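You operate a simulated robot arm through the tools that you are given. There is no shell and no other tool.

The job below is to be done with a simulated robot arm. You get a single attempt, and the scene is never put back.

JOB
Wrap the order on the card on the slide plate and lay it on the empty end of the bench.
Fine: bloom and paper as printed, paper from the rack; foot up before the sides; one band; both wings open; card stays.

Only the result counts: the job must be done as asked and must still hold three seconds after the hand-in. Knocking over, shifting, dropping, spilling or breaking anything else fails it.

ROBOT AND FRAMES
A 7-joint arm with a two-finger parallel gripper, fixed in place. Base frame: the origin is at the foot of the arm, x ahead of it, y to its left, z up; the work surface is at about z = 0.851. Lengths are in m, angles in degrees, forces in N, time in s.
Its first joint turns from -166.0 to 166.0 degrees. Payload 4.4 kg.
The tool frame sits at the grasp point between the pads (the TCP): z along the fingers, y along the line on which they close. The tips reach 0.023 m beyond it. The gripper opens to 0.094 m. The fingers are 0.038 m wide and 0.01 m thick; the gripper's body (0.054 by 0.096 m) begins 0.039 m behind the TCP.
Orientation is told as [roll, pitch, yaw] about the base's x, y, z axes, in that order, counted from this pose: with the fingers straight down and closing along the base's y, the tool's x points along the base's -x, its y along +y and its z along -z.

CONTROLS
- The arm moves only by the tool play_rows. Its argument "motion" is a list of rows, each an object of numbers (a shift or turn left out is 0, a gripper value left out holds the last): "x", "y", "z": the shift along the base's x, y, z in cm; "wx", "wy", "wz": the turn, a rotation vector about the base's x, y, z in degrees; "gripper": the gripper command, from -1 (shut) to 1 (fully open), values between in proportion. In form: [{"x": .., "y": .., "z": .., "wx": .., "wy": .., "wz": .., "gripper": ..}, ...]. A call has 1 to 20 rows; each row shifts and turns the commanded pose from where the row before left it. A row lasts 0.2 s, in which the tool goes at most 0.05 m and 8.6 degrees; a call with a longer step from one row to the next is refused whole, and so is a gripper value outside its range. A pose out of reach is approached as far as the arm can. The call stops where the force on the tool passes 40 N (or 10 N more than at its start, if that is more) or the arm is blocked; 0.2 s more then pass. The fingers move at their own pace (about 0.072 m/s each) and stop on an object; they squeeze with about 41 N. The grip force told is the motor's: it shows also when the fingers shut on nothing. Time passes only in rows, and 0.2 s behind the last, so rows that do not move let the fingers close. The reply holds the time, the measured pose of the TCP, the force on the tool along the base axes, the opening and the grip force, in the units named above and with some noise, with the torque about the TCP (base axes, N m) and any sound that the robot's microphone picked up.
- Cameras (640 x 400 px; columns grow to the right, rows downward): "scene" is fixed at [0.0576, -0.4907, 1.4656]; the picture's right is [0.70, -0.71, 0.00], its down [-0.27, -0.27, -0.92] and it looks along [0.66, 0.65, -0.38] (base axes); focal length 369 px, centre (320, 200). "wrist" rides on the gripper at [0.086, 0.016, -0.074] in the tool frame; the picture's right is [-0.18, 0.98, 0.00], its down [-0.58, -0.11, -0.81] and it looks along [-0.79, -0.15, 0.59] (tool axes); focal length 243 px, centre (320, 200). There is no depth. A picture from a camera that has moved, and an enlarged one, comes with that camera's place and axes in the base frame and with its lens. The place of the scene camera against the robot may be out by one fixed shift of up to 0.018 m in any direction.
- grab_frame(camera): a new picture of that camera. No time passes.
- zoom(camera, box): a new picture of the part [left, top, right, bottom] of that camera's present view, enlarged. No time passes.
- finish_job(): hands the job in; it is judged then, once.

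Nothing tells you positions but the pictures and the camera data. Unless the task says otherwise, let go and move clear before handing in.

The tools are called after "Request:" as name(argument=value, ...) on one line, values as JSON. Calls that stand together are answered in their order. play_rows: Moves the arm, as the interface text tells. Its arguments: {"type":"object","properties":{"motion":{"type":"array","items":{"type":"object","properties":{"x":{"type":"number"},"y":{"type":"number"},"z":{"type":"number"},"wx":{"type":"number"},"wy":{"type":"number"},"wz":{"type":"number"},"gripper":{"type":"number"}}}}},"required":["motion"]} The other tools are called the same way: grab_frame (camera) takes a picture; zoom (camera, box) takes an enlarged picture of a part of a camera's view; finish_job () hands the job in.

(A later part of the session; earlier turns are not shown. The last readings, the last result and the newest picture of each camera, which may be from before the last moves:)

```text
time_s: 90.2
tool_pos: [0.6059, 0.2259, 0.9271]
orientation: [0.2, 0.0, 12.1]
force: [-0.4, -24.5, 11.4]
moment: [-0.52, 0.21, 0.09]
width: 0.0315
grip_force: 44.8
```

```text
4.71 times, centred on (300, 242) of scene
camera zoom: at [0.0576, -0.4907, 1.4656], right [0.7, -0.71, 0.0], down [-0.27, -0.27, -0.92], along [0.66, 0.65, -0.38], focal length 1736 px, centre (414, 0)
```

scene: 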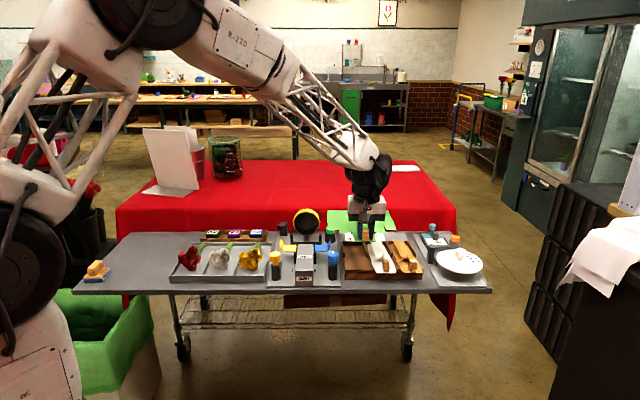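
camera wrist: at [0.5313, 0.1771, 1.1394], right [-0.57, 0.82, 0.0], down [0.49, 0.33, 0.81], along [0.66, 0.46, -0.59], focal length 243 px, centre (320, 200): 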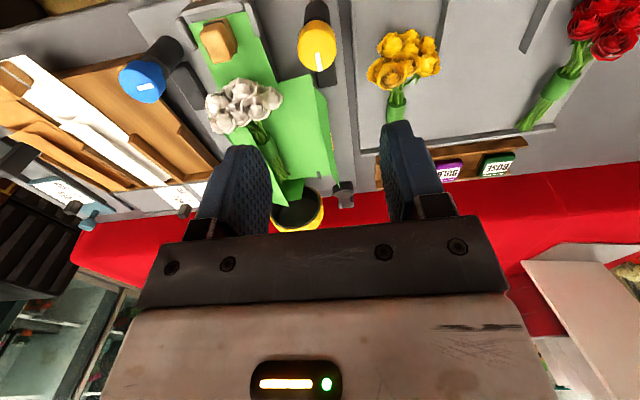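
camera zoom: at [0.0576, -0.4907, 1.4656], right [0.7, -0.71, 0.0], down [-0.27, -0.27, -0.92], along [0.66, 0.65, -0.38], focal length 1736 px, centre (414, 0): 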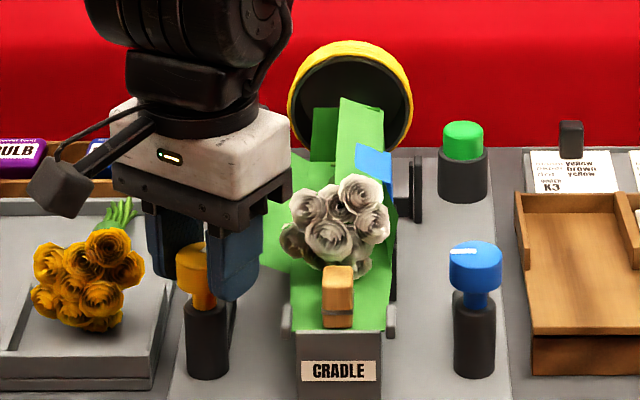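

Request:
play_rows(motion=[{"y": -0.09, "z": 0.02}, {"wz": -3}, {"wz": -3}, {"wz": -3}, {"wz": -3}])

Request:
zoom(camera="scene", box=[250, 200, 350, 285])

```text
time_s: 91.5
tool_pos: [0.6076, 0.2253, 0.9277]
orientation: [0.4, -0.1, 0.0]
force: [11.3, 8.8, -8.4]
moment: [0.1, 0.58, -0.03]
width: 0.0316
grip_force: 45.0
```

```text
4.71 times, centred on (300, 242) of scene
camera zoom: at [0.0576, -0.4907, 1.4656], right [0.7, -0.71, 0.0], down [-0.27, -0.27, -0.92], along [0.66, 0.65, -0.38], focal length 1736 px, centre (414, 0)
```

zoom: 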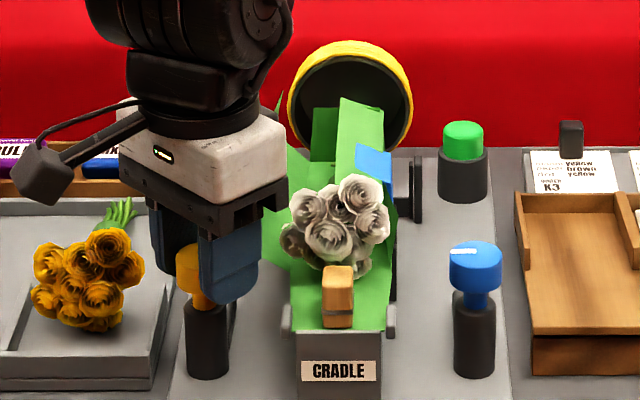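

The left flap is rising too. I'll keep turning.

Request:
play_rows(motion=[{"x": 0.04, "y": 0.02, "z": -0.02}, {"wz": -3}, {"wz": -3}, {"wz": -3}, {"wz": -3}])

Request:
zoom(camera="scene", box=[250, 200, 350, 285])

```text
time_s: 92.7
tool_pos: [0.6062, 0.2242, 0.9274]
orientation: [0.1, 0.1, -11.8]
force: [-3.3, -10.3, 3.1]
moment: [-0.31, 0.22, 0.05]
width: 0.0316
grip_force: 44.9
stopped in row 5: the force on the tool passed its limit at 41 N (the readings are from after the stop); the commanded pose is now the measured one
```

```text
4.71 times, centred on (300, 242) of scene
camera zoom: at [0.0576, -0.4907, 1.4656], right [0.7, -0.71, 0.0], down [-0.27, -0.27, -0.92], along [0.66, 0.65, -0.38], focal length 1736 px, centre (414, 0)
```

zoom: 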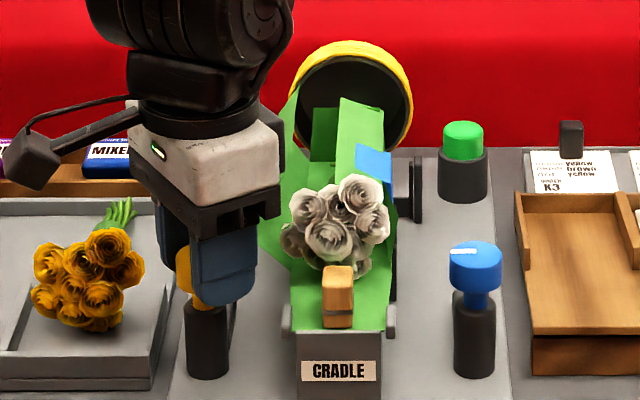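

Request:
play_rows(motion=[{"y": -0.04}, {"wz": -3}, {"wz": -3}, {"wz": -3}, {}])

Request:
zoom(camera="scene", box=[250, 200, 350, 285])

```text
time_s: 93.9
tool_pos: [0.6069, 0.2233, 0.9268]
orientation: [0.2, 0.0, -20.9]
force: [-14.1, 6.3, 12.4]
moment: [0.18, 0.49, -0.02]
width: 0.0314
grip_force: 44.8
```

```text
4.71 times, centred on (300, 242) of scene
camera zoom: at [0.0576, -0.4907, 1.4656], right [0.7, -0.71, 0.0], down [-0.27, -0.27, -0.92], along [0.66, 0.65, -0.38], focal length 1736 px, centre (414, 0)
```

zoom: 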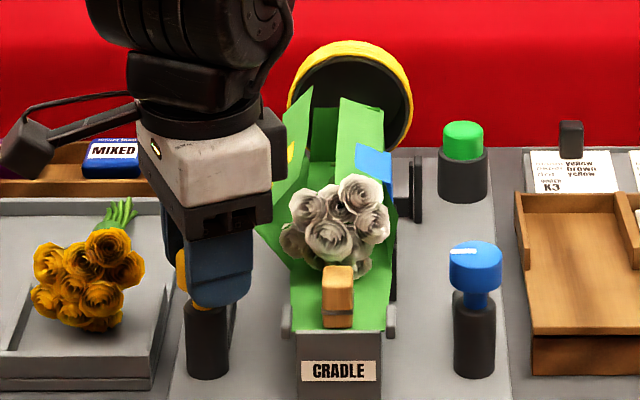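

Request:
play_rows(motion=[{"x": -0.06, "y": 0.03}, {"wz": -3}, {"wz": -3}, {"wz": -3}, {}])

Request:
zoom(camera="scene", box=[250, 200, 350, 285])

```text
time_s: 95.1
tool_pos: [0.6061, 0.2238, 0.9278]
orientation: [0.1, 0.0, -30.0]
force: [1.9, -13.2, -0.5]
moment: [-0.45, -0.1, 0.03]
width: 0.0315
grip_force: 44.7
stopped in row 5: the force on the tool passed its limit at 42 N (the readings are from after the stop); the commanded pose is now the measured one
```

```text
4.71 times, centred on (300, 242) of scene
camera zoom: at [0.0576, -0.4907, 1.4656], right [0.7, -0.71, 0.0], down [-0.27, -0.27, -0.92], along [0.66, 0.65, -0.38], focal length 1736 px, centre (414, 0)
```

zoom: 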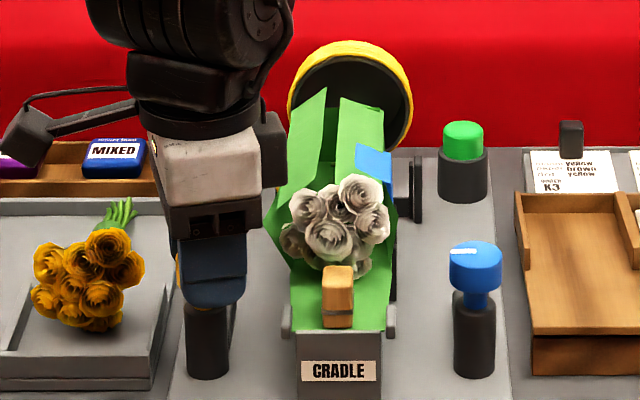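

Request:
play_rows(motion=[{"y": -0.05}, {"wz": -3}, {"wz": -3}, {"wz": -3}, {}])

Request:
zoom(camera="scene", box=[250, 200, 350, 285])

```text
time_s: 96.3
tool_pos: [0.6076, 0.2244, 0.9266]
orientation: [0.1, 0.0, -39.1]
force: [6.1, -9.3, -5.7]
moment: [-0.5, -0.3, 0.0]
width: 0.0316
grip_force: 45.0
stopped in row 5: the force on the tool passed its limit at 41 N (the readings are from after the stop); the commanded pose is now the measured one
```

```text
4.71 times, centred on (300, 242) of scene
camera zoom: at [0.0576, -0.4907, 1.4656], right [0.7, -0.71, 0.0], down [-0.27, -0.27, -0.92], along [0.66, 0.65, -0.38], focal length 1736 px, centre (414, 0)
```

zoom: 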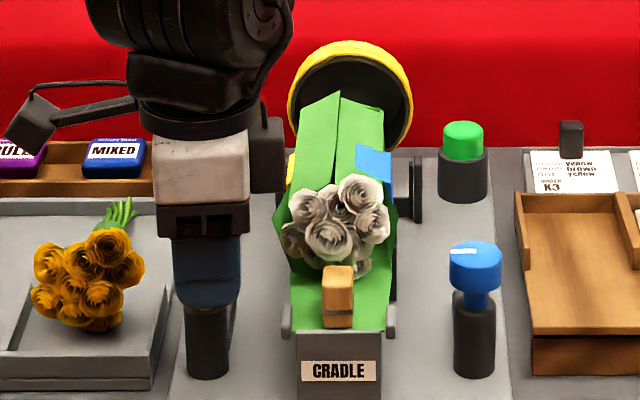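

Request:
play_rows(motion=[{"x": 0.02, "y": -0.04}, {"wz": -3}, {"wz": -3}, {"wz": -3}])

Request:
zoom(camera="scene", box=[250, 200, 350, 285])

```text
time_s: 97.3
tool_pos: [0.6062, 0.2227, 0.9271]
orientation: [0.1, 0.1, -48.1]
force: [-24.5, -23.1, 12.4]
moment: [-0.29, 0.69, 0.12]
width: 0.0315
grip_force: 45.3
```

```text
4.71 times, centred on (300, 242) of scene
camera zoom: at [0.0576, -0.4907, 1.4656], right [0.7, -0.71, 0.0], down [-0.27, -0.27, -0.92], along [0.66, 0.65, -0.38], focal length 1736 px, centre (414, 0)
```

zoom: 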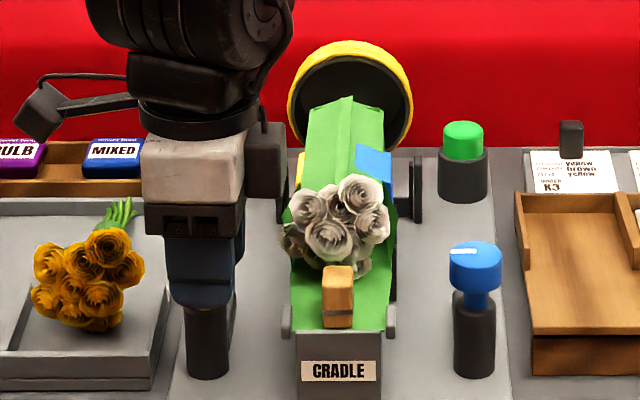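

Request:
zoom(camera="scene", box=[285, 205, 335, 265])

Request:
play_rows(motion=[{"x": -0.06, "y": -0.06}, {}])

```text
6.67 times, centred on (310, 235) of scene
camera zoom: at [0.0576, -0.4907, 1.4656], right [0.7, -0.71, 0.0], down [-0.27, -0.27, -0.92], along [0.66, 0.65, -0.38], focal length 2460 px, centre (387, -33)
```

zoom: 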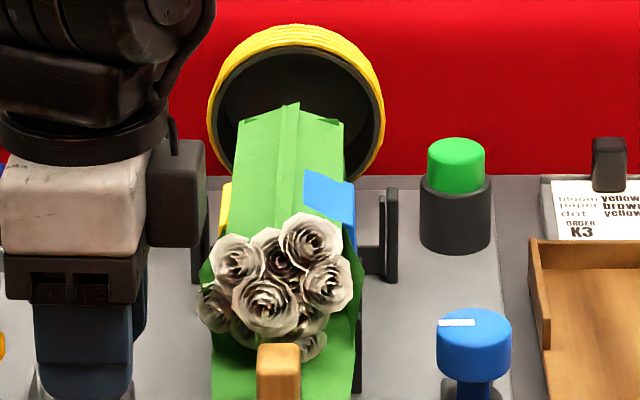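

```text
time_s: 97.9
tool_pos: [0.6057, 0.2225, 0.9265]
orientation: [0.1, 0.0, -48.0]
force: [-27.4, -15.0, 15.3]
moment: [-0.19, 0.59, 0.1]
width: 0.0317
grip_force: 45.4
```

The left flap is nearly over, but there's no hard stop yet (only 0.1 N·m). I'll recentre and turn a few more degrees to the stop.

Request:
play_rows(motion=[{"x": -0.08, "y": -0.04, "z": 0.03}, {"wz": -2}, {"wz": -2}, {"wz": -2}])

Request:
zoom(camera="scene", box=[285, 205, 335, 265])

Request:
grab_frame(camera="wrist")

```text
time_s: 98.9
tool_pos: [0.6059, 0.2224, 0.9273]
orientation: [0.2, 0.1, -54.0]
force: [7.0, 9.0, -6.6]
moment: [0.18, -0.14, 0.33]
width: 0.0313
grip_force: 45.7
```

```text
6.67 times, centred on (310, 235) of scene
camera zoom: at [0.0576, -0.4907, 1.4656], right [0.7, -0.71, 0.0], down [-0.27, -0.27, -0.92], along [0.66, 0.65, -0.38], focal length 2460 px, centre (387, -33)
```

zoom: 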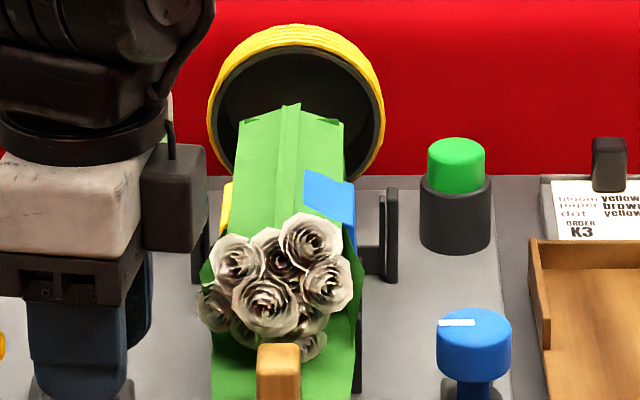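

```text
taken
camera wrist: at [0.5678, 0.302, 1.0024], right [0.9, 0.43, 0.0], down [0.25, -0.54, 0.81], along [0.35, -0.73, -0.59], focal length 243 px, centre (320, 200)
```

wrist: 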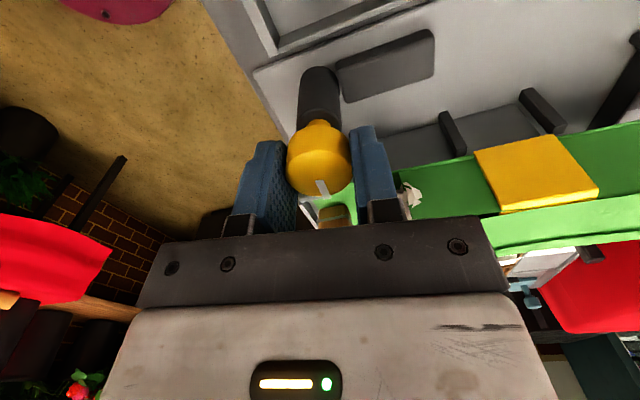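

The stop torque is rising (0.33 N·m), so yellow is closed. I'll let go, rise and look from above to check both sides.

Request:
play_rows(motion=[{"gripper": 0.2}, {}, {"z": 3}, {"z": 4}, {"z": 4, "wz": 4}, {"wz": 7.5, "y": 2}, {"wz": 7.5, "y": 2}])

Request:
grab_frame(camera="wrist")

Request:
zoom(camera="scene", box=[275, 205, 335, 265])

```text
time_s: 100.5
tool_pos: [0.6041, 0.2619, 1.0381]
orientation: [0.2, 0.1, -34.9]
force: [-0.6, 0.0, 0.1]
moment: [-0.02, 0.0, 0.03]
width: 0.0563
grip_force: 0.1
```

```text
taken
camera wrist: at [0.5425, 0.3248, 1.1125], right [0.71, 0.7, 0.0], down [0.41, -0.42, 0.81], along [0.57, -0.57, -0.59], focal length 243 px, centre (320, 200)
```

wrist: 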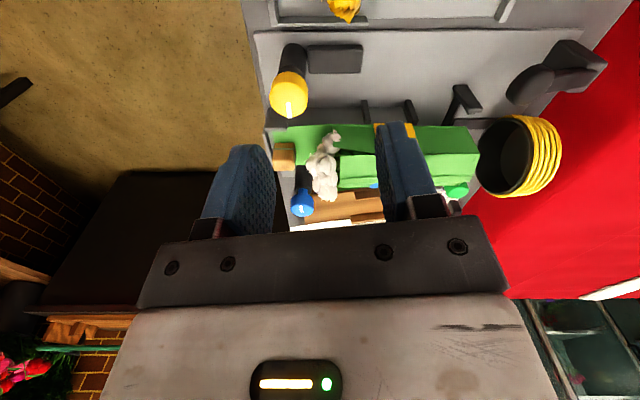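

```text
6.67 times, centred on (305, 235) of scene
camera zoom: at [0.0576, -0.4907, 1.4656], right [0.7, -0.71, 0.0], down [-0.27, -0.27, -0.92], along [0.66, 0.65, -0.38], focal length 2460 px, centre (420, -33)
```

zoom: 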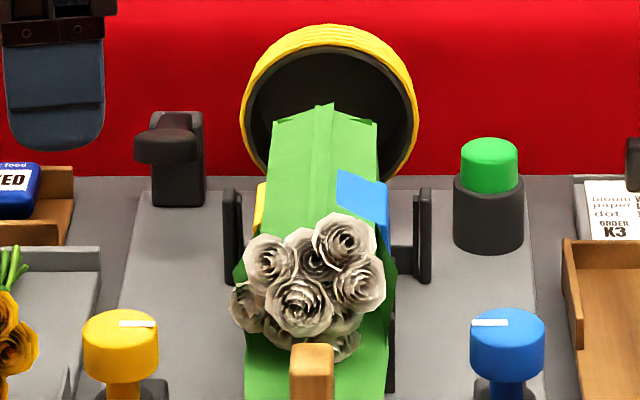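

Both knob marks have turned inward and the paper wraps the bouquet as a neat prism with the foot up. Now for one band: I'll go back to the pedal with the fingers shut.

Request:
play_rows(motion=[{"z": 1.5, "wz": -5, "gripper": -1}, {"x": 2.5, "y": 1.9, "wz": -5}, {"x": 2.5, "y": 1.9}, {"x": 2.5, "y": 1.9}, {"x": 2.5, "y": 1.9}, {"x": 2.5, "y": 1.9}, {"x": 2.4, "y": 1.65}, {}])

Request:
grab_frame(camera="wrist")

```text
time_s: 102.3
tool_pos: [0.7551, 0.3725, 1.0524]
orientation: [0.1, 0.0, -44.9]
force: [0.0, 0.2, 0.8]
moment: [-0.01, -0.03, 0.0]
width: 0.0
grip_force: 40.9
```

```text
taken
camera wrist: at [0.7054, 0.4458, 1.1279], right [0.83, 0.56, 0.0], down [0.33, -0.49, 0.81], along [0.46, -0.66, -0.59], focal length 243 px, centre (320, 200)
```

wrist: 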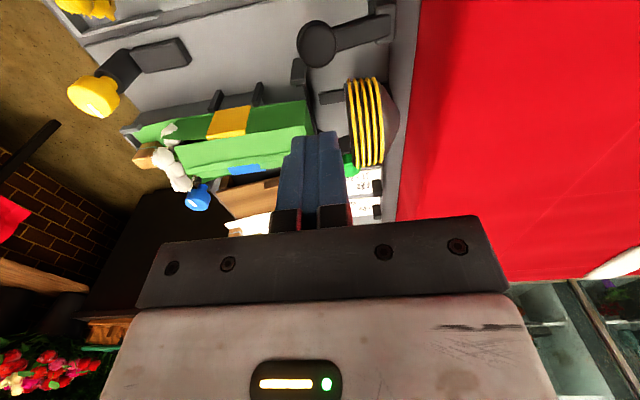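

I'm positioned over the pedal. I'll go down to contact and press in small steps, watching the tube advance over the stems.

Request:
play_rows(motion=[{"x": -0.15, "y": 0.05, "z": -4}, {"z": -4}, {"z": -3.5}, {"z": -1.2}, {"z": -0.3}])

Request:
zoom(camera="scene", box=[260, 200, 350, 260])

```text
time_s: 103.5
tool_pos: [0.7523, 0.3734, 0.9229]
orientation: [0.1, 0.0, -45.0]
force: [0.8, -1.7, 4.2]
moment: [-0.02, -0.03, -0.02]
width: 0.0
grip_force: 41.5
```

```text
6.67 times, centred on (305, 230) of scene
camera zoom: at [0.0576, -0.4907, 1.4656], right [0.7, -0.71, 0.0], down [-0.27, -0.27, -0.92], along [0.66, 0.65, -0.38], focal length 2460 px, centre (420, 0)
```

zoom: 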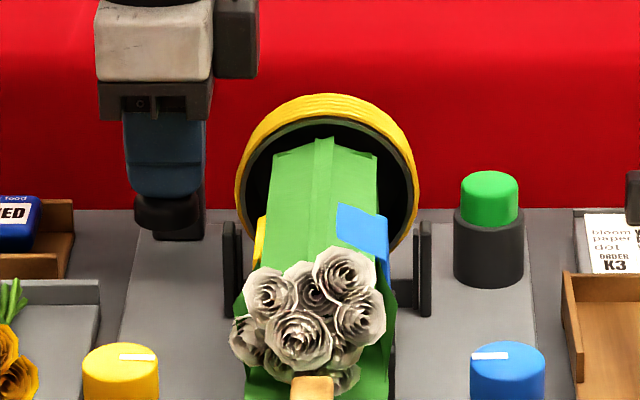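

The tube is advancing over the wrapped stems. I'll press on in steps.

Request:
play_rows(motion=[{"z": -0.3}, {"z": -0.3}, {"z": -0.2}])

Request:
zoom(camera="scene", box=[260, 200, 350, 260])

```text
time_s: 104.3
tool_pos: [0.7526, 0.3729, 0.9144]
orientation: [0.0, 0.0, -44.9]
force: [-0.8, 3.4, 5.2]
moment: [0.07, 0.0, 0.01]
width: 0.0003
grip_force: 40.9
```

```text
6.67 times, centred on (305, 230) of scene
camera zoom: at [0.0576, -0.4907, 1.4656], right [0.7, -0.71, 0.0], down [-0.27, -0.27, -0.92], along [0.66, 0.65, -0.38], focal length 2460 px, centre (420, 0)
```

zoom: 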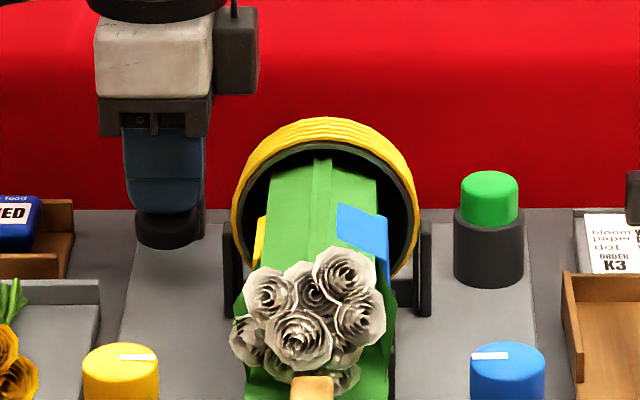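

Request:
play_rows(motion=[{"z": -0.3}, {"z": -0.2}])

Request:
zoom(camera="scene", box=[260, 200, 350, 260])

```text
time_s: 104.9
tool_pos: [0.7521, 0.3735, 0.9092]
orientation: [0.1, -0.1, -45.0]
force: [-2.9, -3.4, 9.2]
moment: [-0.05, -0.02, -0.02]
width: 0.0
grip_force: 40.9
```

```text
6.67 times, centred on (305, 230) of scene
camera zoom: at [0.0576, -0.4907, 1.4656], right [0.7, -0.71, 0.0], down [-0.27, -0.27, -0.92], along [0.66, 0.65, -0.38], focal length 2460 px, centre (420, 0)
```

zoom: 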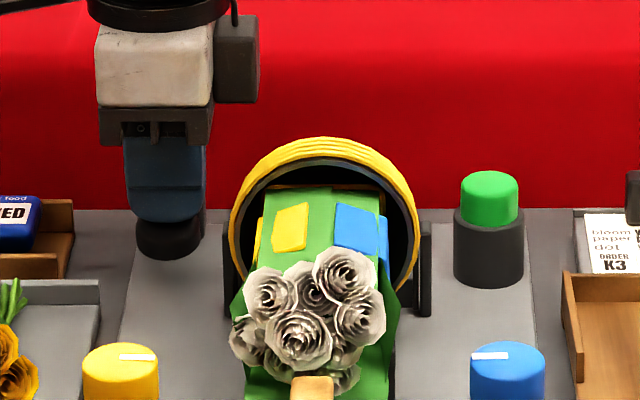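

Request:
zoom(camera="scene", box=[285, 213, 330, 250])

```text
10.81 times, centred on (308, 232) of scene
camera zoom: at [0.0576, -0.4907, 1.4656], right [0.7, -0.71, 0.0], down [-0.27, -0.27, -0.92], along [0.66, 0.65, -0.38], focal length 3989 px, centre (455, -140)
```

zoom: 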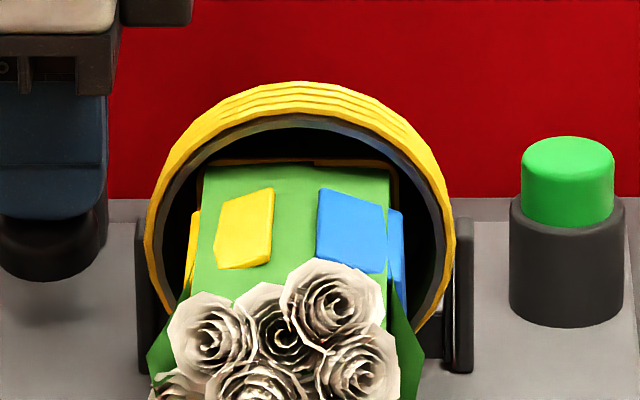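

A yellow band now sits around the bundle inside the tube, and both flanges are pressed on top. I'll release the pedal and check the tube returns leaving one band behind.

Request:
play_rows(motion=[{"z": 0.5}, {"z": 0.8}, {"z": 2}, {"z": 4}, {"z": 4}, {"z": 3}])

Request:
zoom(camera="scene", box=[275, 203, 335, 250])

Request:
grab_frame(camera="wrist")

Request:
zoom(camera="wrist", box=[120, 60, 420, 220])

```text
time_s: 106.3
tool_pos: [0.7532, 0.3732, 1.0531]
orientation: [0.0, 0.0, -45.0]
force: [-1.2, 0.0, -0.7]
moment: [0.05, -0.05, 0.0]
width: 0.0
grip_force: 40.7
```

```text
8.51 times, centred on (305, 226) of scene
camera zoom: at [0.0576, -0.4907, 1.4656], right [0.7, -0.71, 0.0], down [-0.27, -0.27, -0.92], along [0.66, 0.65, -0.38], focal length 3140 px, centre (448, -26)
```

zoom: 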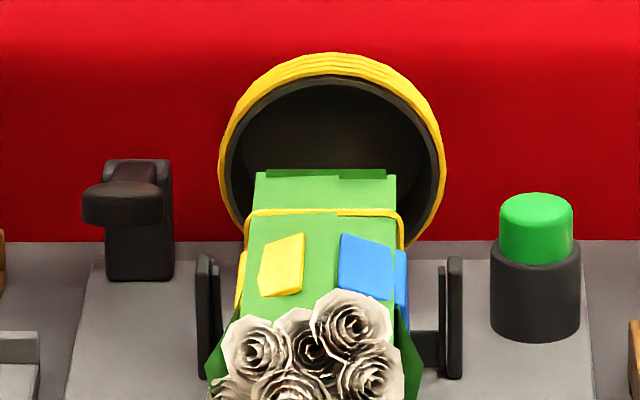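

```text
taken
camera wrist: at [0.7027, 0.4466, 1.1275], right [0.83, 0.56, 0.0], down [0.33, -0.49, 0.81], along [0.46, -0.66, -0.59], focal length 243 px, centre (320, 200)
```

wrist: 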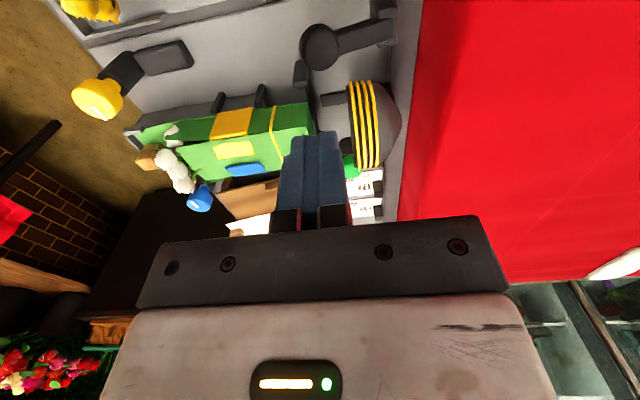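

```text
2.13 times, centred on (270, 140) of wrist
camera zoom: at [0.7027, 0.4466, 1.1275], right [0.83, 0.56, 0.0], down [0.33, -0.49, 0.81], along [0.46, -0.66, -0.59], focal length 518 px, centre (427, 328)
```

zoom: 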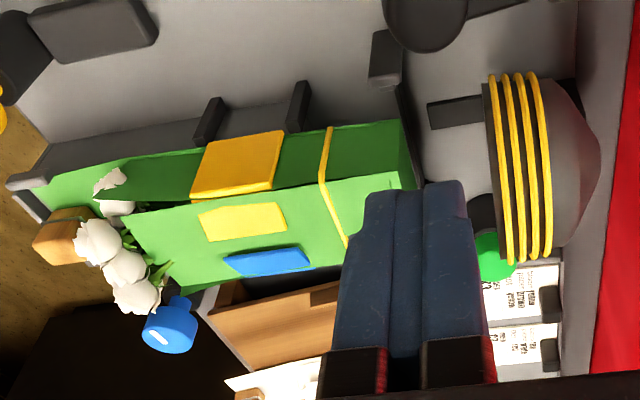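

One band is on the bundle and four remain on the tube. Now I'll open the wings again, starting with the yellow knob turned back counter-clockwise.

Request:
play_rows(motion=[{"x": -2.9, "y": -2.9, "gripper": 0.3}, {"x": -2.9, "y": -2.9}, {"x": -2.9, "y": -2.9}, {"x": -2.9, "y": -2.9}, {"x": -3.07, "y": -3.17}, {}])

Request:
zoom(camera="wrist", box=[230, 0, 410, 160])

Request:
grab_frame(camera="scene")

```text
time_s: 107.7
tool_pos: [0.6062, 0.2238, 1.0512]
orientation: [0.1, 0.0, -45.0]
force: [0.7, -0.4, 0.7]
moment: [0.0, 0.01, -0.01]
width: 0.0612
grip_force: 0.1
```

```text
2.50 times, centred on (320, 80) of wrist
camera zoom: at [0.5562, 0.2974, 1.1265], right [0.83, 0.56, 0.0], down [0.33, -0.49, 0.81], along [0.46, -0.66, -0.59], focal length 606 px, centre (320, 500)
```

zoom: 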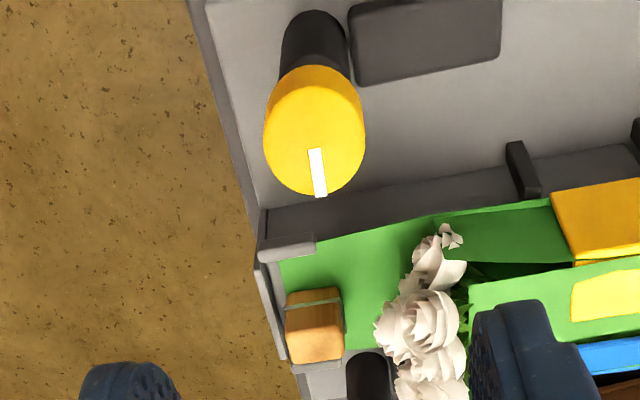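

```text
taken
```

scene: 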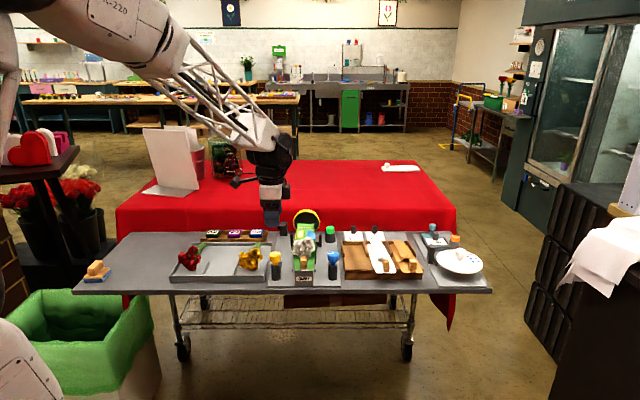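

Request:
play_rows(motion=[{"x": -0.03, "y": -0.08, "z": -4}, {"z": -4}, {"z": -3}, {"z": -1.5}, {"gripper": 0.0}, {}])

Request:
zoom(camera="wrist", box=[220, 60, 420, 240])

Request:
zoom(camera="scene", box=[250, 215, 330, 285])

```text
time_s: 109.1
tool_pos: [0.6056, 0.2236, 0.9274]
orientation: [0.1, 0.0, -45.0]
force: [-0.3, -0.2, 0.2]
moment: [0.04, 0.0, -0.01]
width: 0.047
grip_force: 0.1
```

```text
2.22 times, centred on (320, 150) of wrist
camera zoom: at [0.5557, 0.2966, 1.0018], right [0.83, 0.56, 0.0], down [0.33, -0.49, 0.81], along [0.46, -0.66, -0.59], focal length 539 px, centre (320, 311)
```

zoom: 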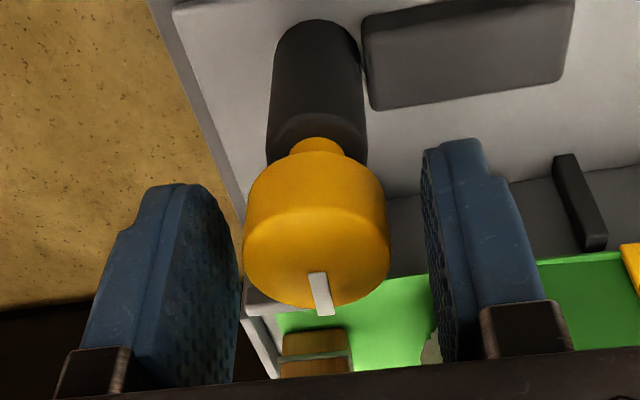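

```text
5.71 times, centred on (290, 250) of scene
camera zoom: at [0.0576, -0.4907, 1.4656], right [0.7, -0.71, 0.0], down [-0.27, -0.27, -0.92], along [0.66, 0.65, -0.38], focal length 2108 px, centre (491, -86)
```

zoom: 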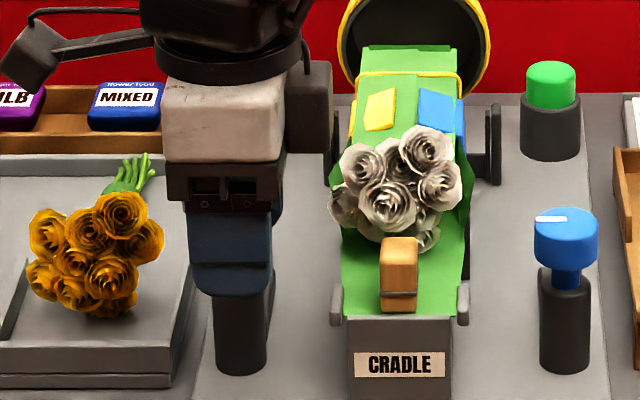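

The cap is centred between the fingers. I'll close and turn back.

Request:
play_rows(motion=[{"gripper": -1}, {}, {}, {"wz": 3}, {"wz": 3}, {"wz": 3}, {"wz": 3}])

Request:
zoom(camera="scene", box=[250, 200, 350, 285])

```text
time_s: 110.4
tool_pos: [0.6058, 0.2246, 0.9269]
orientation: [0.0, 0.0, -37.4]
force: [-4.6, -10.6, 8.7]
moment: [-0.34, 0.24, -0.01]
width: 0.0316
grip_force: 45.2
stopped in row 6: the force on the tool passed its limit at 41 N (the readings are from after the stop); the commanded pose is now the measured one
```

```text
4.71 times, centred on (300, 242) of scene
camera zoom: at [0.0576, -0.4907, 1.4656], right [0.7, -0.71, 0.0], down [-0.27, -0.27, -0.92], along [0.66, 0.65, -0.38], focal length 1736 px, centre (414, 0)
```

zoom: 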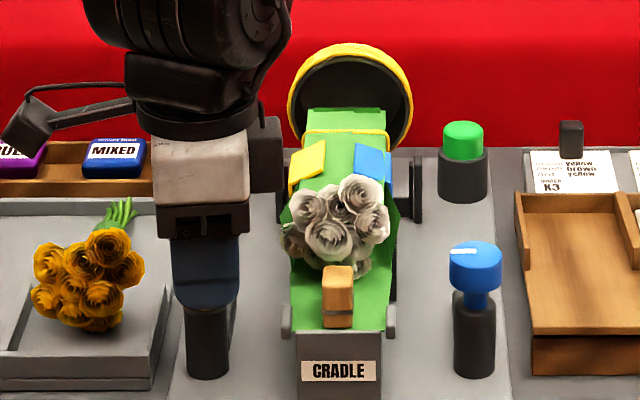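

The yellow wing lifts off the bundle while the paper stays wrapped. I'll continue.

Request:
play_rows(motion=[{"x": -0.01, "y": -0.06}, {"wz": 3}, {"wz": 3}, {"wz": 3}, {"wz": 3}])

```text
time_s: 111.6
tool_pos: [0.6042, 0.2242, 0.9266]
orientation: [0.1, 0.0, -25.4]
force: [-1.6, 19.3, -1.4]
moment: [0.4, 0.1, -0.04]
width: 0.0316
grip_force: 45.0
```

Request:
play_rows(motion=[{"y": 0.06}, {"wz": 3}, {"wz": 3}, {"wz": 3}, {"wz": 3}])

```text
time_s: 112.8
tool_pos: [0.606, 0.224, 0.9275]
orientation: [0.1, -0.1, -13.4]
force: [16.3, 13.7, -8.9]
moment: [0.25, -0.59, -0.06]
width: 0.0315
grip_force: 44.9
```

Request:
play_rows(motion=[{"x": 0.05, "y": 0.04}, {"wz": 3}, {"wz": 3}, {"wz": 3}, {"wz": 3}])

Request:
zoom(camera="scene", box=[250, 200, 350, 285])

```text
time_s: 114.0
tool_pos: [0.6054, 0.2256, 0.927]
orientation: [0.1, 0.0, -1.5]
force: [-13.8, 22.9, 12.6]
moment: [0.41, 0.64, 0.0]
width: 0.0316
grip_force: 44.6
```

```text
4.71 times, centred on (300, 242) of scene
camera zoom: at [0.0576, -0.4907, 1.4656], right [0.7, -0.71, 0.0], down [-0.27, -0.27, -0.92], along [0.66, 0.65, -0.38], focal length 1736 px, centre (414, 0)
```

zoom: 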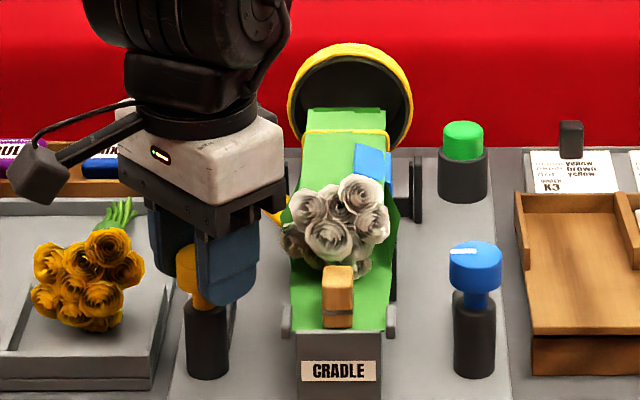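

Request:
play_rows(motion=[{"x": -0.04, "y": 0.07}, {"wz": 3}, {"wz": 3}, {"wz": 3}, {"wz": 3}])

```text
time_s: 115.2
tool_pos: [0.6055, 0.2249, 0.9276]
orientation: [0.1, 0.0, 10.5]
force: [-10.7, 22.2, 11.5]
moment: [0.54, -0.12, -0.04]
width: 0.0315
grip_force: 45.6
```

Request:
play_rows(motion=[{"x": -0.04, "y": 0.07, "z": 0.03}, {"wz": 3}, {"wz": 3}, {"wz": 3}, {"wz": 3}])

```text
time_s: 116.4
tool_pos: [0.6057, 0.2262, 0.9278]
orientation: [0.1, 0.0, 22.5]
force: [24.5, -13.2, -7.1]
moment: [-0.15, -0.74, 0.02]
width: 0.0315
grip_force: 44.7
```

Request:
play_rows(motion=[{"x": 0.08, "y": -0.04}, {"wz": 3}, {"wz": 3}, {"wz": 3}, {"wz": 3}])

Request:
zoom(camera="scene", box=[250, 200, 350, 285])

```text
time_s: 117.6
tool_pos: [0.6053, 0.2267, 0.9274]
orientation: [0.1, 0.1, 34.7]
force: [-7.6, 13.4, -6.8]
moment: [0.62, -0.42, 0.0]
width: 0.0316
grip_force: 45.0
```

```text
4.71 times, centred on (300, 242) of scene
camera zoom: at [0.0576, -0.4907, 1.4656], right [0.7, -0.71, 0.0], down [-0.27, -0.27, -0.92], along [0.66, 0.65, -0.38], focal length 1736 px, centre (414, 0)
```

zoom: 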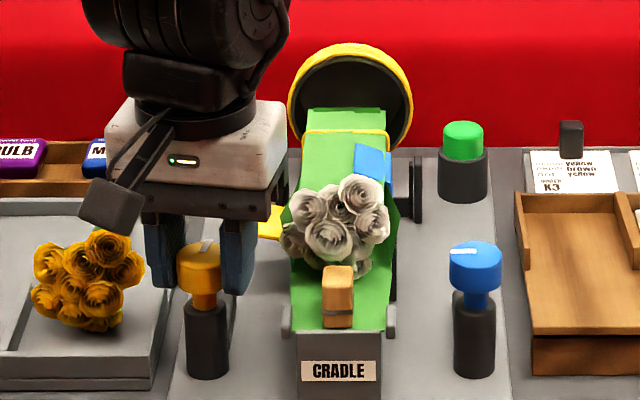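

Nearly flat. I'll continue to the open stop.

Request:
play_rows(motion=[{"x": -0.02, "y": 0.04}, {"wz": 3}, {"wz": 3}, {"wz": 3}, {"wz": 2}])

Request:
zoom(camera="scene", box=[250, 215, 310, 270])

```text
time_s: 118.8
tool_pos: [0.6049, 0.2252, 0.9274]
orientation: [0.1, 0.1, 45.5]
force: [-16.3, 10.9, -6.9]
moment: [0.63, -0.13, 0.0]
width: 0.0315
grip_force: 45.0
```

```text
7.27 times, centred on (280, 242) of scene
camera zoom: at [0.0576, -0.4907, 1.4656], right [0.7, -0.71, 0.0], down [-0.27, -0.27, -0.92], along [0.66, 0.65, -0.38], focal length 2683 px, centre (611, -109)
```

zoom: 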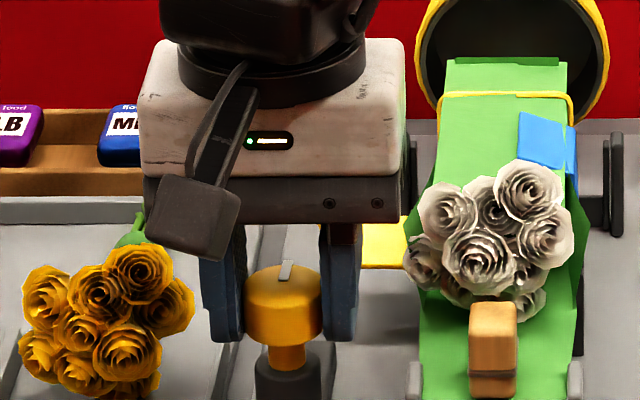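

Request:
play_rows(motion=[{"x": -0.05, "y": 0.03}, {"wz": 2.5}, {"wz": 2.5}, {"wz": 2.5}])

Request:
zoom(camera="scene", box=[250, 215, 310, 270])

```text
time_s: 119.8
tool_pos: [0.6053, 0.2261, 0.9278]
orientation: [0.1, -0.1, 52.9]
force: [-3.7, 11.0, 0.4]
moment: [0.13, 0.06, -0.49]
width: 0.0313
grip_force: 45.2
```

```text
7.27 times, centred on (280, 242) of scene
camera zoom: at [0.0576, -0.4907, 1.4656], right [0.7, -0.71, 0.0], down [-0.27, -0.27, -0.92], along [0.66, 0.65, -0.38], focal length 2683 px, centre (611, -109)
```

zoom: 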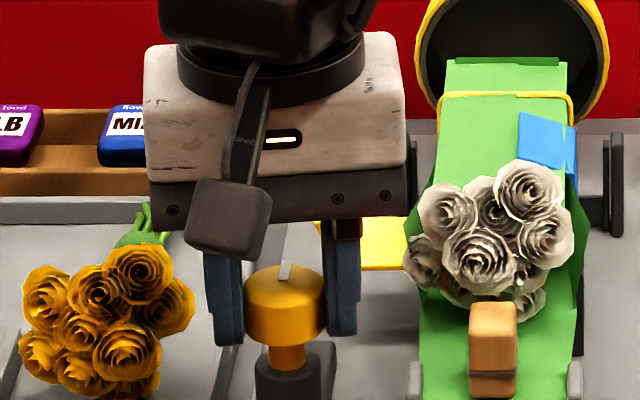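

Yellow is back at its open stop, with its mark pointing straight back. Now I'll release and go to the blue knob.

Request:
play_rows(motion=[{"gripper": 0.3}, {}, {"z": 4}, {"z": 4}, {"z": 4}, {"x": 2.3, "y": -2.3}, {"x": 2.3, "y": -2.3}, {"x": 2.3, "y": -2.3}, {"x": 2.3, "y": -2.3}, {"x": 2.46, "y": -2.3}, {}])

Request:
zoom(camera="scene", box=[250, 200, 350, 285])

Request:
zoom(camera="wrist", box=[230, 0, 410, 160])

```text
time_s: 122.2
tool_pos: [0.7209, 0.1121, 1.049]
orientation: [0.1, 0.0, 53.0]
force: [-0.9, 0.5, -0.1]
moment: [-0.01, 0.01, -0.02]
width: 0.0609
grip_force: 0.0
```

```text
4.71 times, centred on (300, 242) of scene
camera zoom: at [0.0576, -0.4907, 1.4656], right [0.7, -0.71, 0.0], down [-0.27, -0.27, -0.92], along [0.66, 0.65, -0.38], focal length 1736 px, centre (414, 0)
```

zoom: 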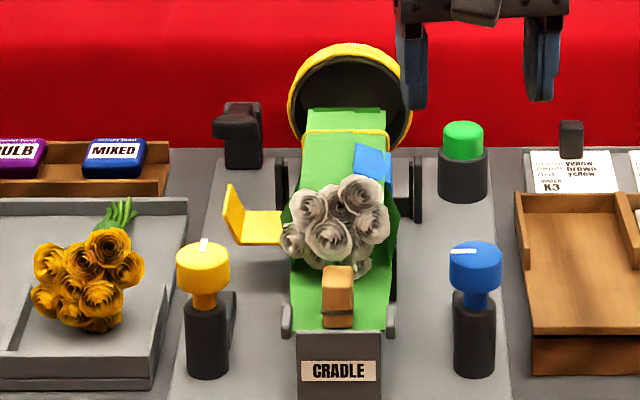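

```text
2.50 times, centred on (320, 80) of wrist
camera zoom: at [0.6565, 0.0531, 1.1237], right [-0.67, 0.74, 0.0], down [0.44, 0.4, 0.81], along [0.59, 0.54, -0.59], focal length 606 px, centre (320, 500)
```

zoom: 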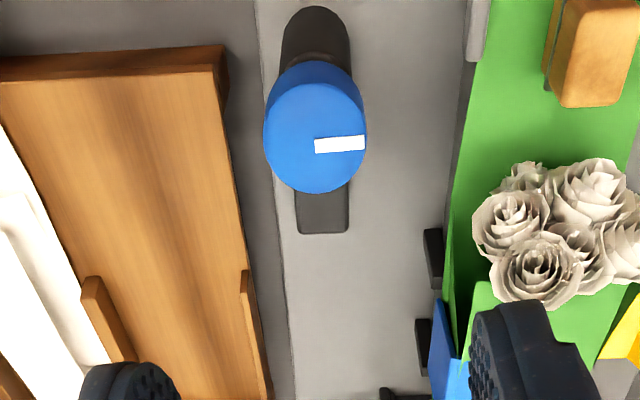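

The yellow wing is fully open. The blue cap is centred under the tool, so I'll descend on it.

Request:
play_rows(motion=[{"z": -4}, {"z": -4}, {"z": -3}, {"z": -1.2}, {"gripper": 0.0}, {}])

Request:
zoom(camera="wrist", box=[220, 60, 420, 240])

```text
time_s: 123.6
tool_pos: [0.7207, 0.1103, 0.9259]
orientation: [0.2, 0.0, 52.9]
force: [-0.1, 0.3, -0.6]
moment: [-0.01, 0.05, -0.02]
width: 0.0469
grip_force: 0.0
```

```text
2.22 times, centred on (320, 150) of wrist
camera zoom: at [0.6564, 0.0526, 1.0009], right [-0.67, 0.74, 0.0], down [0.44, 0.4, 0.81], along [0.59, 0.54, -0.59], focal length 539 px, centre (320, 311)
```

zoom: 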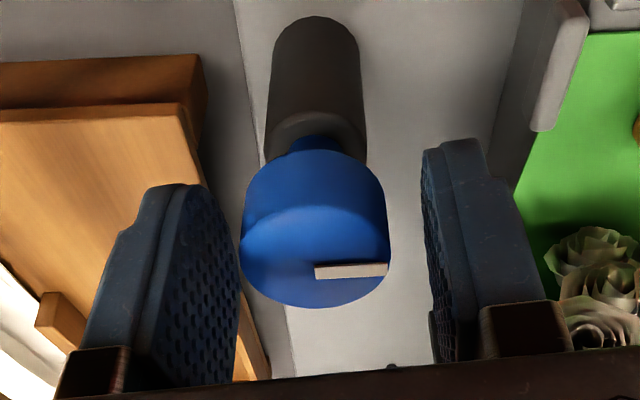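

Centred. I'll grip and turn clockwise in steps.

Request:
play_rows(motion=[{"gripper": -1}, {}, {}, {"wz": -3}, {"wz": -3}, {"wz": -3}, {"wz": -3}])

Request:
zoom(camera="scene", box=[270, 200, 370, 285])

```text
time_s: 125.2
tool_pos: [0.7228, 0.1107, 0.9266]
orientation: [0.0, 0.0, 40.9]
force: [9.0, -2.2, 12.6]
moment: [-0.3, 0.09, 0.03]
width: 0.0313
grip_force: 45.3
```

```text
4.71 times, centred on (320, 242) of scene
camera zoom: at [0.0576, -0.4907, 1.4656], right [0.7, -0.71, 0.0], down [-0.27, -0.27, -0.92], along [0.66, 0.65, -0.38], focal length 1736 px, centre (320, 0)
```

zoom: 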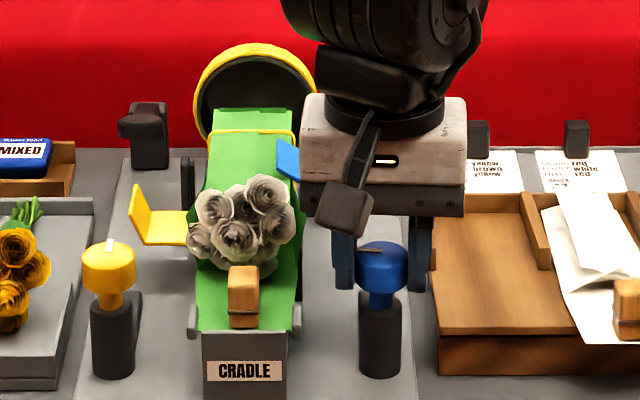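

The blue wing is opening. I'll keep turning with small centring corrections.

Request:
play_rows(motion=[{"x": 0.03, "z": 0.02}, {"wz": -3}, {"wz": -3}, {"wz": -3}, {"wz": -3}])

```text
time_s: 126.3
tool_pos: [0.7227, 0.1116, 0.9269]
orientation: [0.1, 0.1, 31.4]
force: [4.7, -4.2, -0.4]
moment: [-0.26, -0.12, -0.01]
width: 0.0315
grip_force: 44.9
stopped in row 5: the force on the tool passed its limit at 42 N (the readings are from after the stop); the commanded pose is now the measured one
```

Request:
play_rows(motion=[{"x": 0.03, "y": -0.04}, {"wz": -3}, {"wz": -3}, {"wz": -3}, {}])

```text
time_s: 127.5
tool_pos: [0.7232, 0.1092, 0.9272]
orientation: [0.0, 0.0, 22.3]
force: [16.8, 1.1, -13.4]
moment: [0.04, -0.21, 0.02]
width: 0.0314
grip_force: 45.4
```

Request:
play_rows(motion=[{"x": 0.06, "z": -0.03}, {"wz": -3}, {"wz": -3}, {"wz": -3}, {}])

```text
time_s: 128.7
tool_pos: [0.7225, 0.1095, 0.9267]
orientation: [0.0, 0.1, 13.3]
force: [3.1, -35.1, -2.0]
moment: [-0.6, 0.08, 0.1]
width: 0.0314
grip_force: 45.0
```

Request:
play_rows(motion=[{"x": 0.01, "y": -0.12}, {"wz": -3}, {"wz": -3}, {"wz": -3}, {}])

Request:
zoom(camera="scene", box=[270, 200, 370, 285])

```text
time_s: 129.9
tool_pos: [0.7228, 0.1096, 0.9264]
orientation: [0.0, 0.0, 4.3]
force: [-4.6, 6.5, -2.2]
moment: [0.13, -0.17, -0.04]
width: 0.0314
grip_force: 45.3
```

```text
4.71 times, centred on (320, 242) of scene
camera zoom: at [0.0576, -0.4907, 1.4656], right [0.7, -0.71, 0.0], down [-0.27, -0.27, -0.92], along [0.66, 0.65, -0.38], focal length 1736 px, centre (320, 0)
```

zoom: 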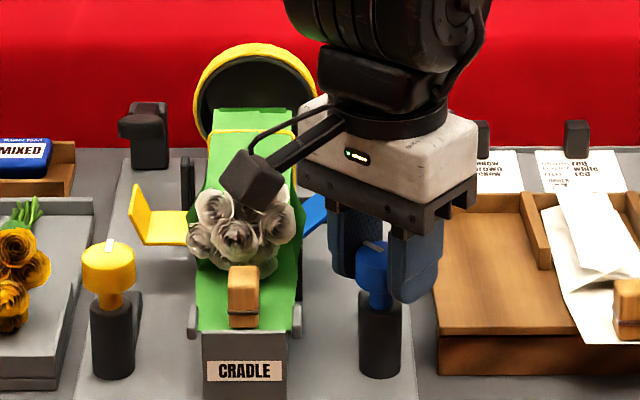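

Request:
play_rows(motion=[{}, {"wz": -3}, {"wz": -3}, {"wz": -3}, {"wz": -3}])

```text
time_s: 131.1
tool_pos: [0.7237, 0.1093, 0.927]
orientation: [0.1, -0.1, -7.8]
force: [-22.6, -15.1, 7.2]
moment: [-0.24, 0.31, 0.02]
width: 0.0316
grip_force: 44.6
```

Request:
play_rows(motion=[{"x": -0.08, "y": -0.05}, {"wz": -3}, {"wz": -3}, {"wz": -3}, {}])

```text
time_s: 132.3
tool_pos: [0.7227, 0.108, 0.9271]
orientation: [-0.1, -0.1, -16.7]
force: [-1.3, -40.6, 2.2]
moment: [-0.81, -0.45, 0.1]
width: 0.0314
grip_force: 45.2
```

Request:
play_rows(motion=[{"x": 0.0, "y": -0.13}, {}, {"wz": -3}, {"wz": -3}, {}])

Request:
zoom(camera="scene", box=[270, 200, 370, 285])

```text
time_s: 133.5
tool_pos: [0.7234, 0.1077, 0.926]
orientation: [0.0, -0.1, -22.7]
force: [13.2, -16.8, -2.8]
moment: [-0.4, -0.64, 0.03]
width: 0.0313
grip_force: 45.2
```

```text
4.71 times, centred on (320, 242) of scene
camera zoom: at [0.0576, -0.4907, 1.4656], right [0.7, -0.71, 0.0], down [-0.27, -0.27, -0.92], along [0.66, 0.65, -0.38], focal length 1736 px, centre (320, 0)
```

zoom: 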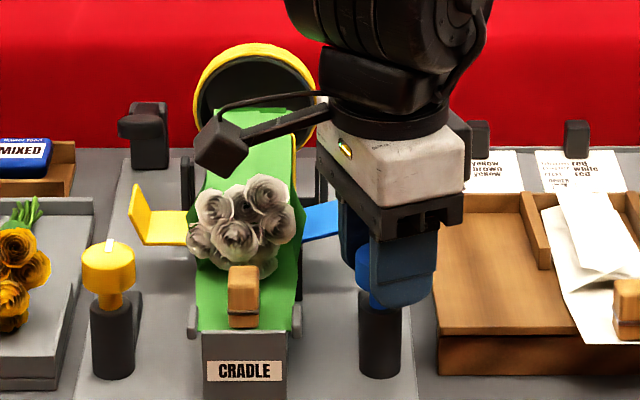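

Request:
play_rows(motion=[{"x": 0.04, "y": -0.05}, {"wz": -3}, {"wz": -3}, {"wz": -3}, {}])

```text
time_s: 134.7
tool_pos: [0.7227, 0.1069, 0.9256]
orientation: [0.1, 0.0, -31.6]
force: [0.9, 6.2, 5.6]
moment: [0.35, 0.4, -0.04]
width: 0.0315
grip_force: 45.5
```

Request:
play_rows(motion=[{"wz": -3}, {"wz": -3}, {"wz": -3}, {"wz": -2}, {}])

Request:
zoom(camera="scene", box=[270, 200, 370, 285])

Request:
grab_frame(camera="wrist")

```text
time_s: 135.9
tool_pos: [0.7227, 0.1069, 0.9262]
orientation: [0.0, -0.1, -42.8]
force: [1.6, 2.7, 11.2]
moment: [-0.02, -0.08, 0.52]
width: 0.0315
grip_force: 44.9
```

```text
4.71 times, centred on (320, 242) of scene
camera zoom: at [0.0576, -0.4907, 1.4656], right [0.7, -0.71, 0.0], down [-0.27, -0.27, -0.92], along [0.66, 0.65, -0.38], focal length 1736 px, centre (320, 0)
```

zoom: 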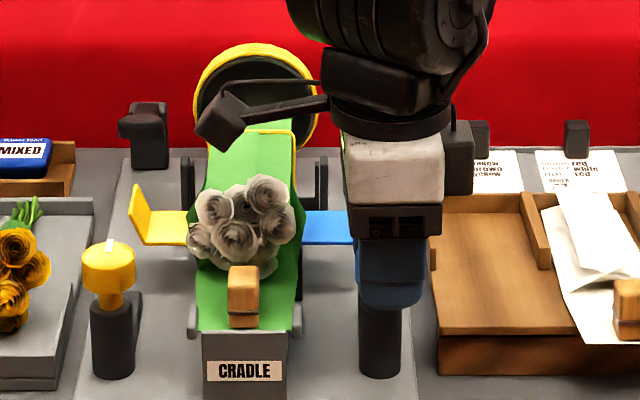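

```text
taken
camera wrist: at [0.67, 0.1771, 1.0007], right [0.8, 0.6, 0.0], down [0.35, -0.47, 0.81], along [0.48, -0.65, -0.59], focal length 243 px, centre (320, 200)
```

wrist: 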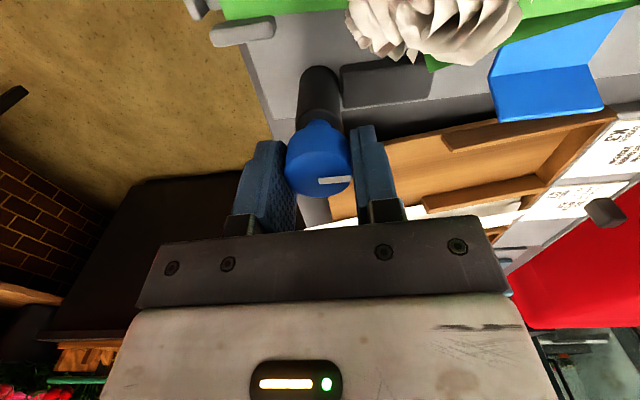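

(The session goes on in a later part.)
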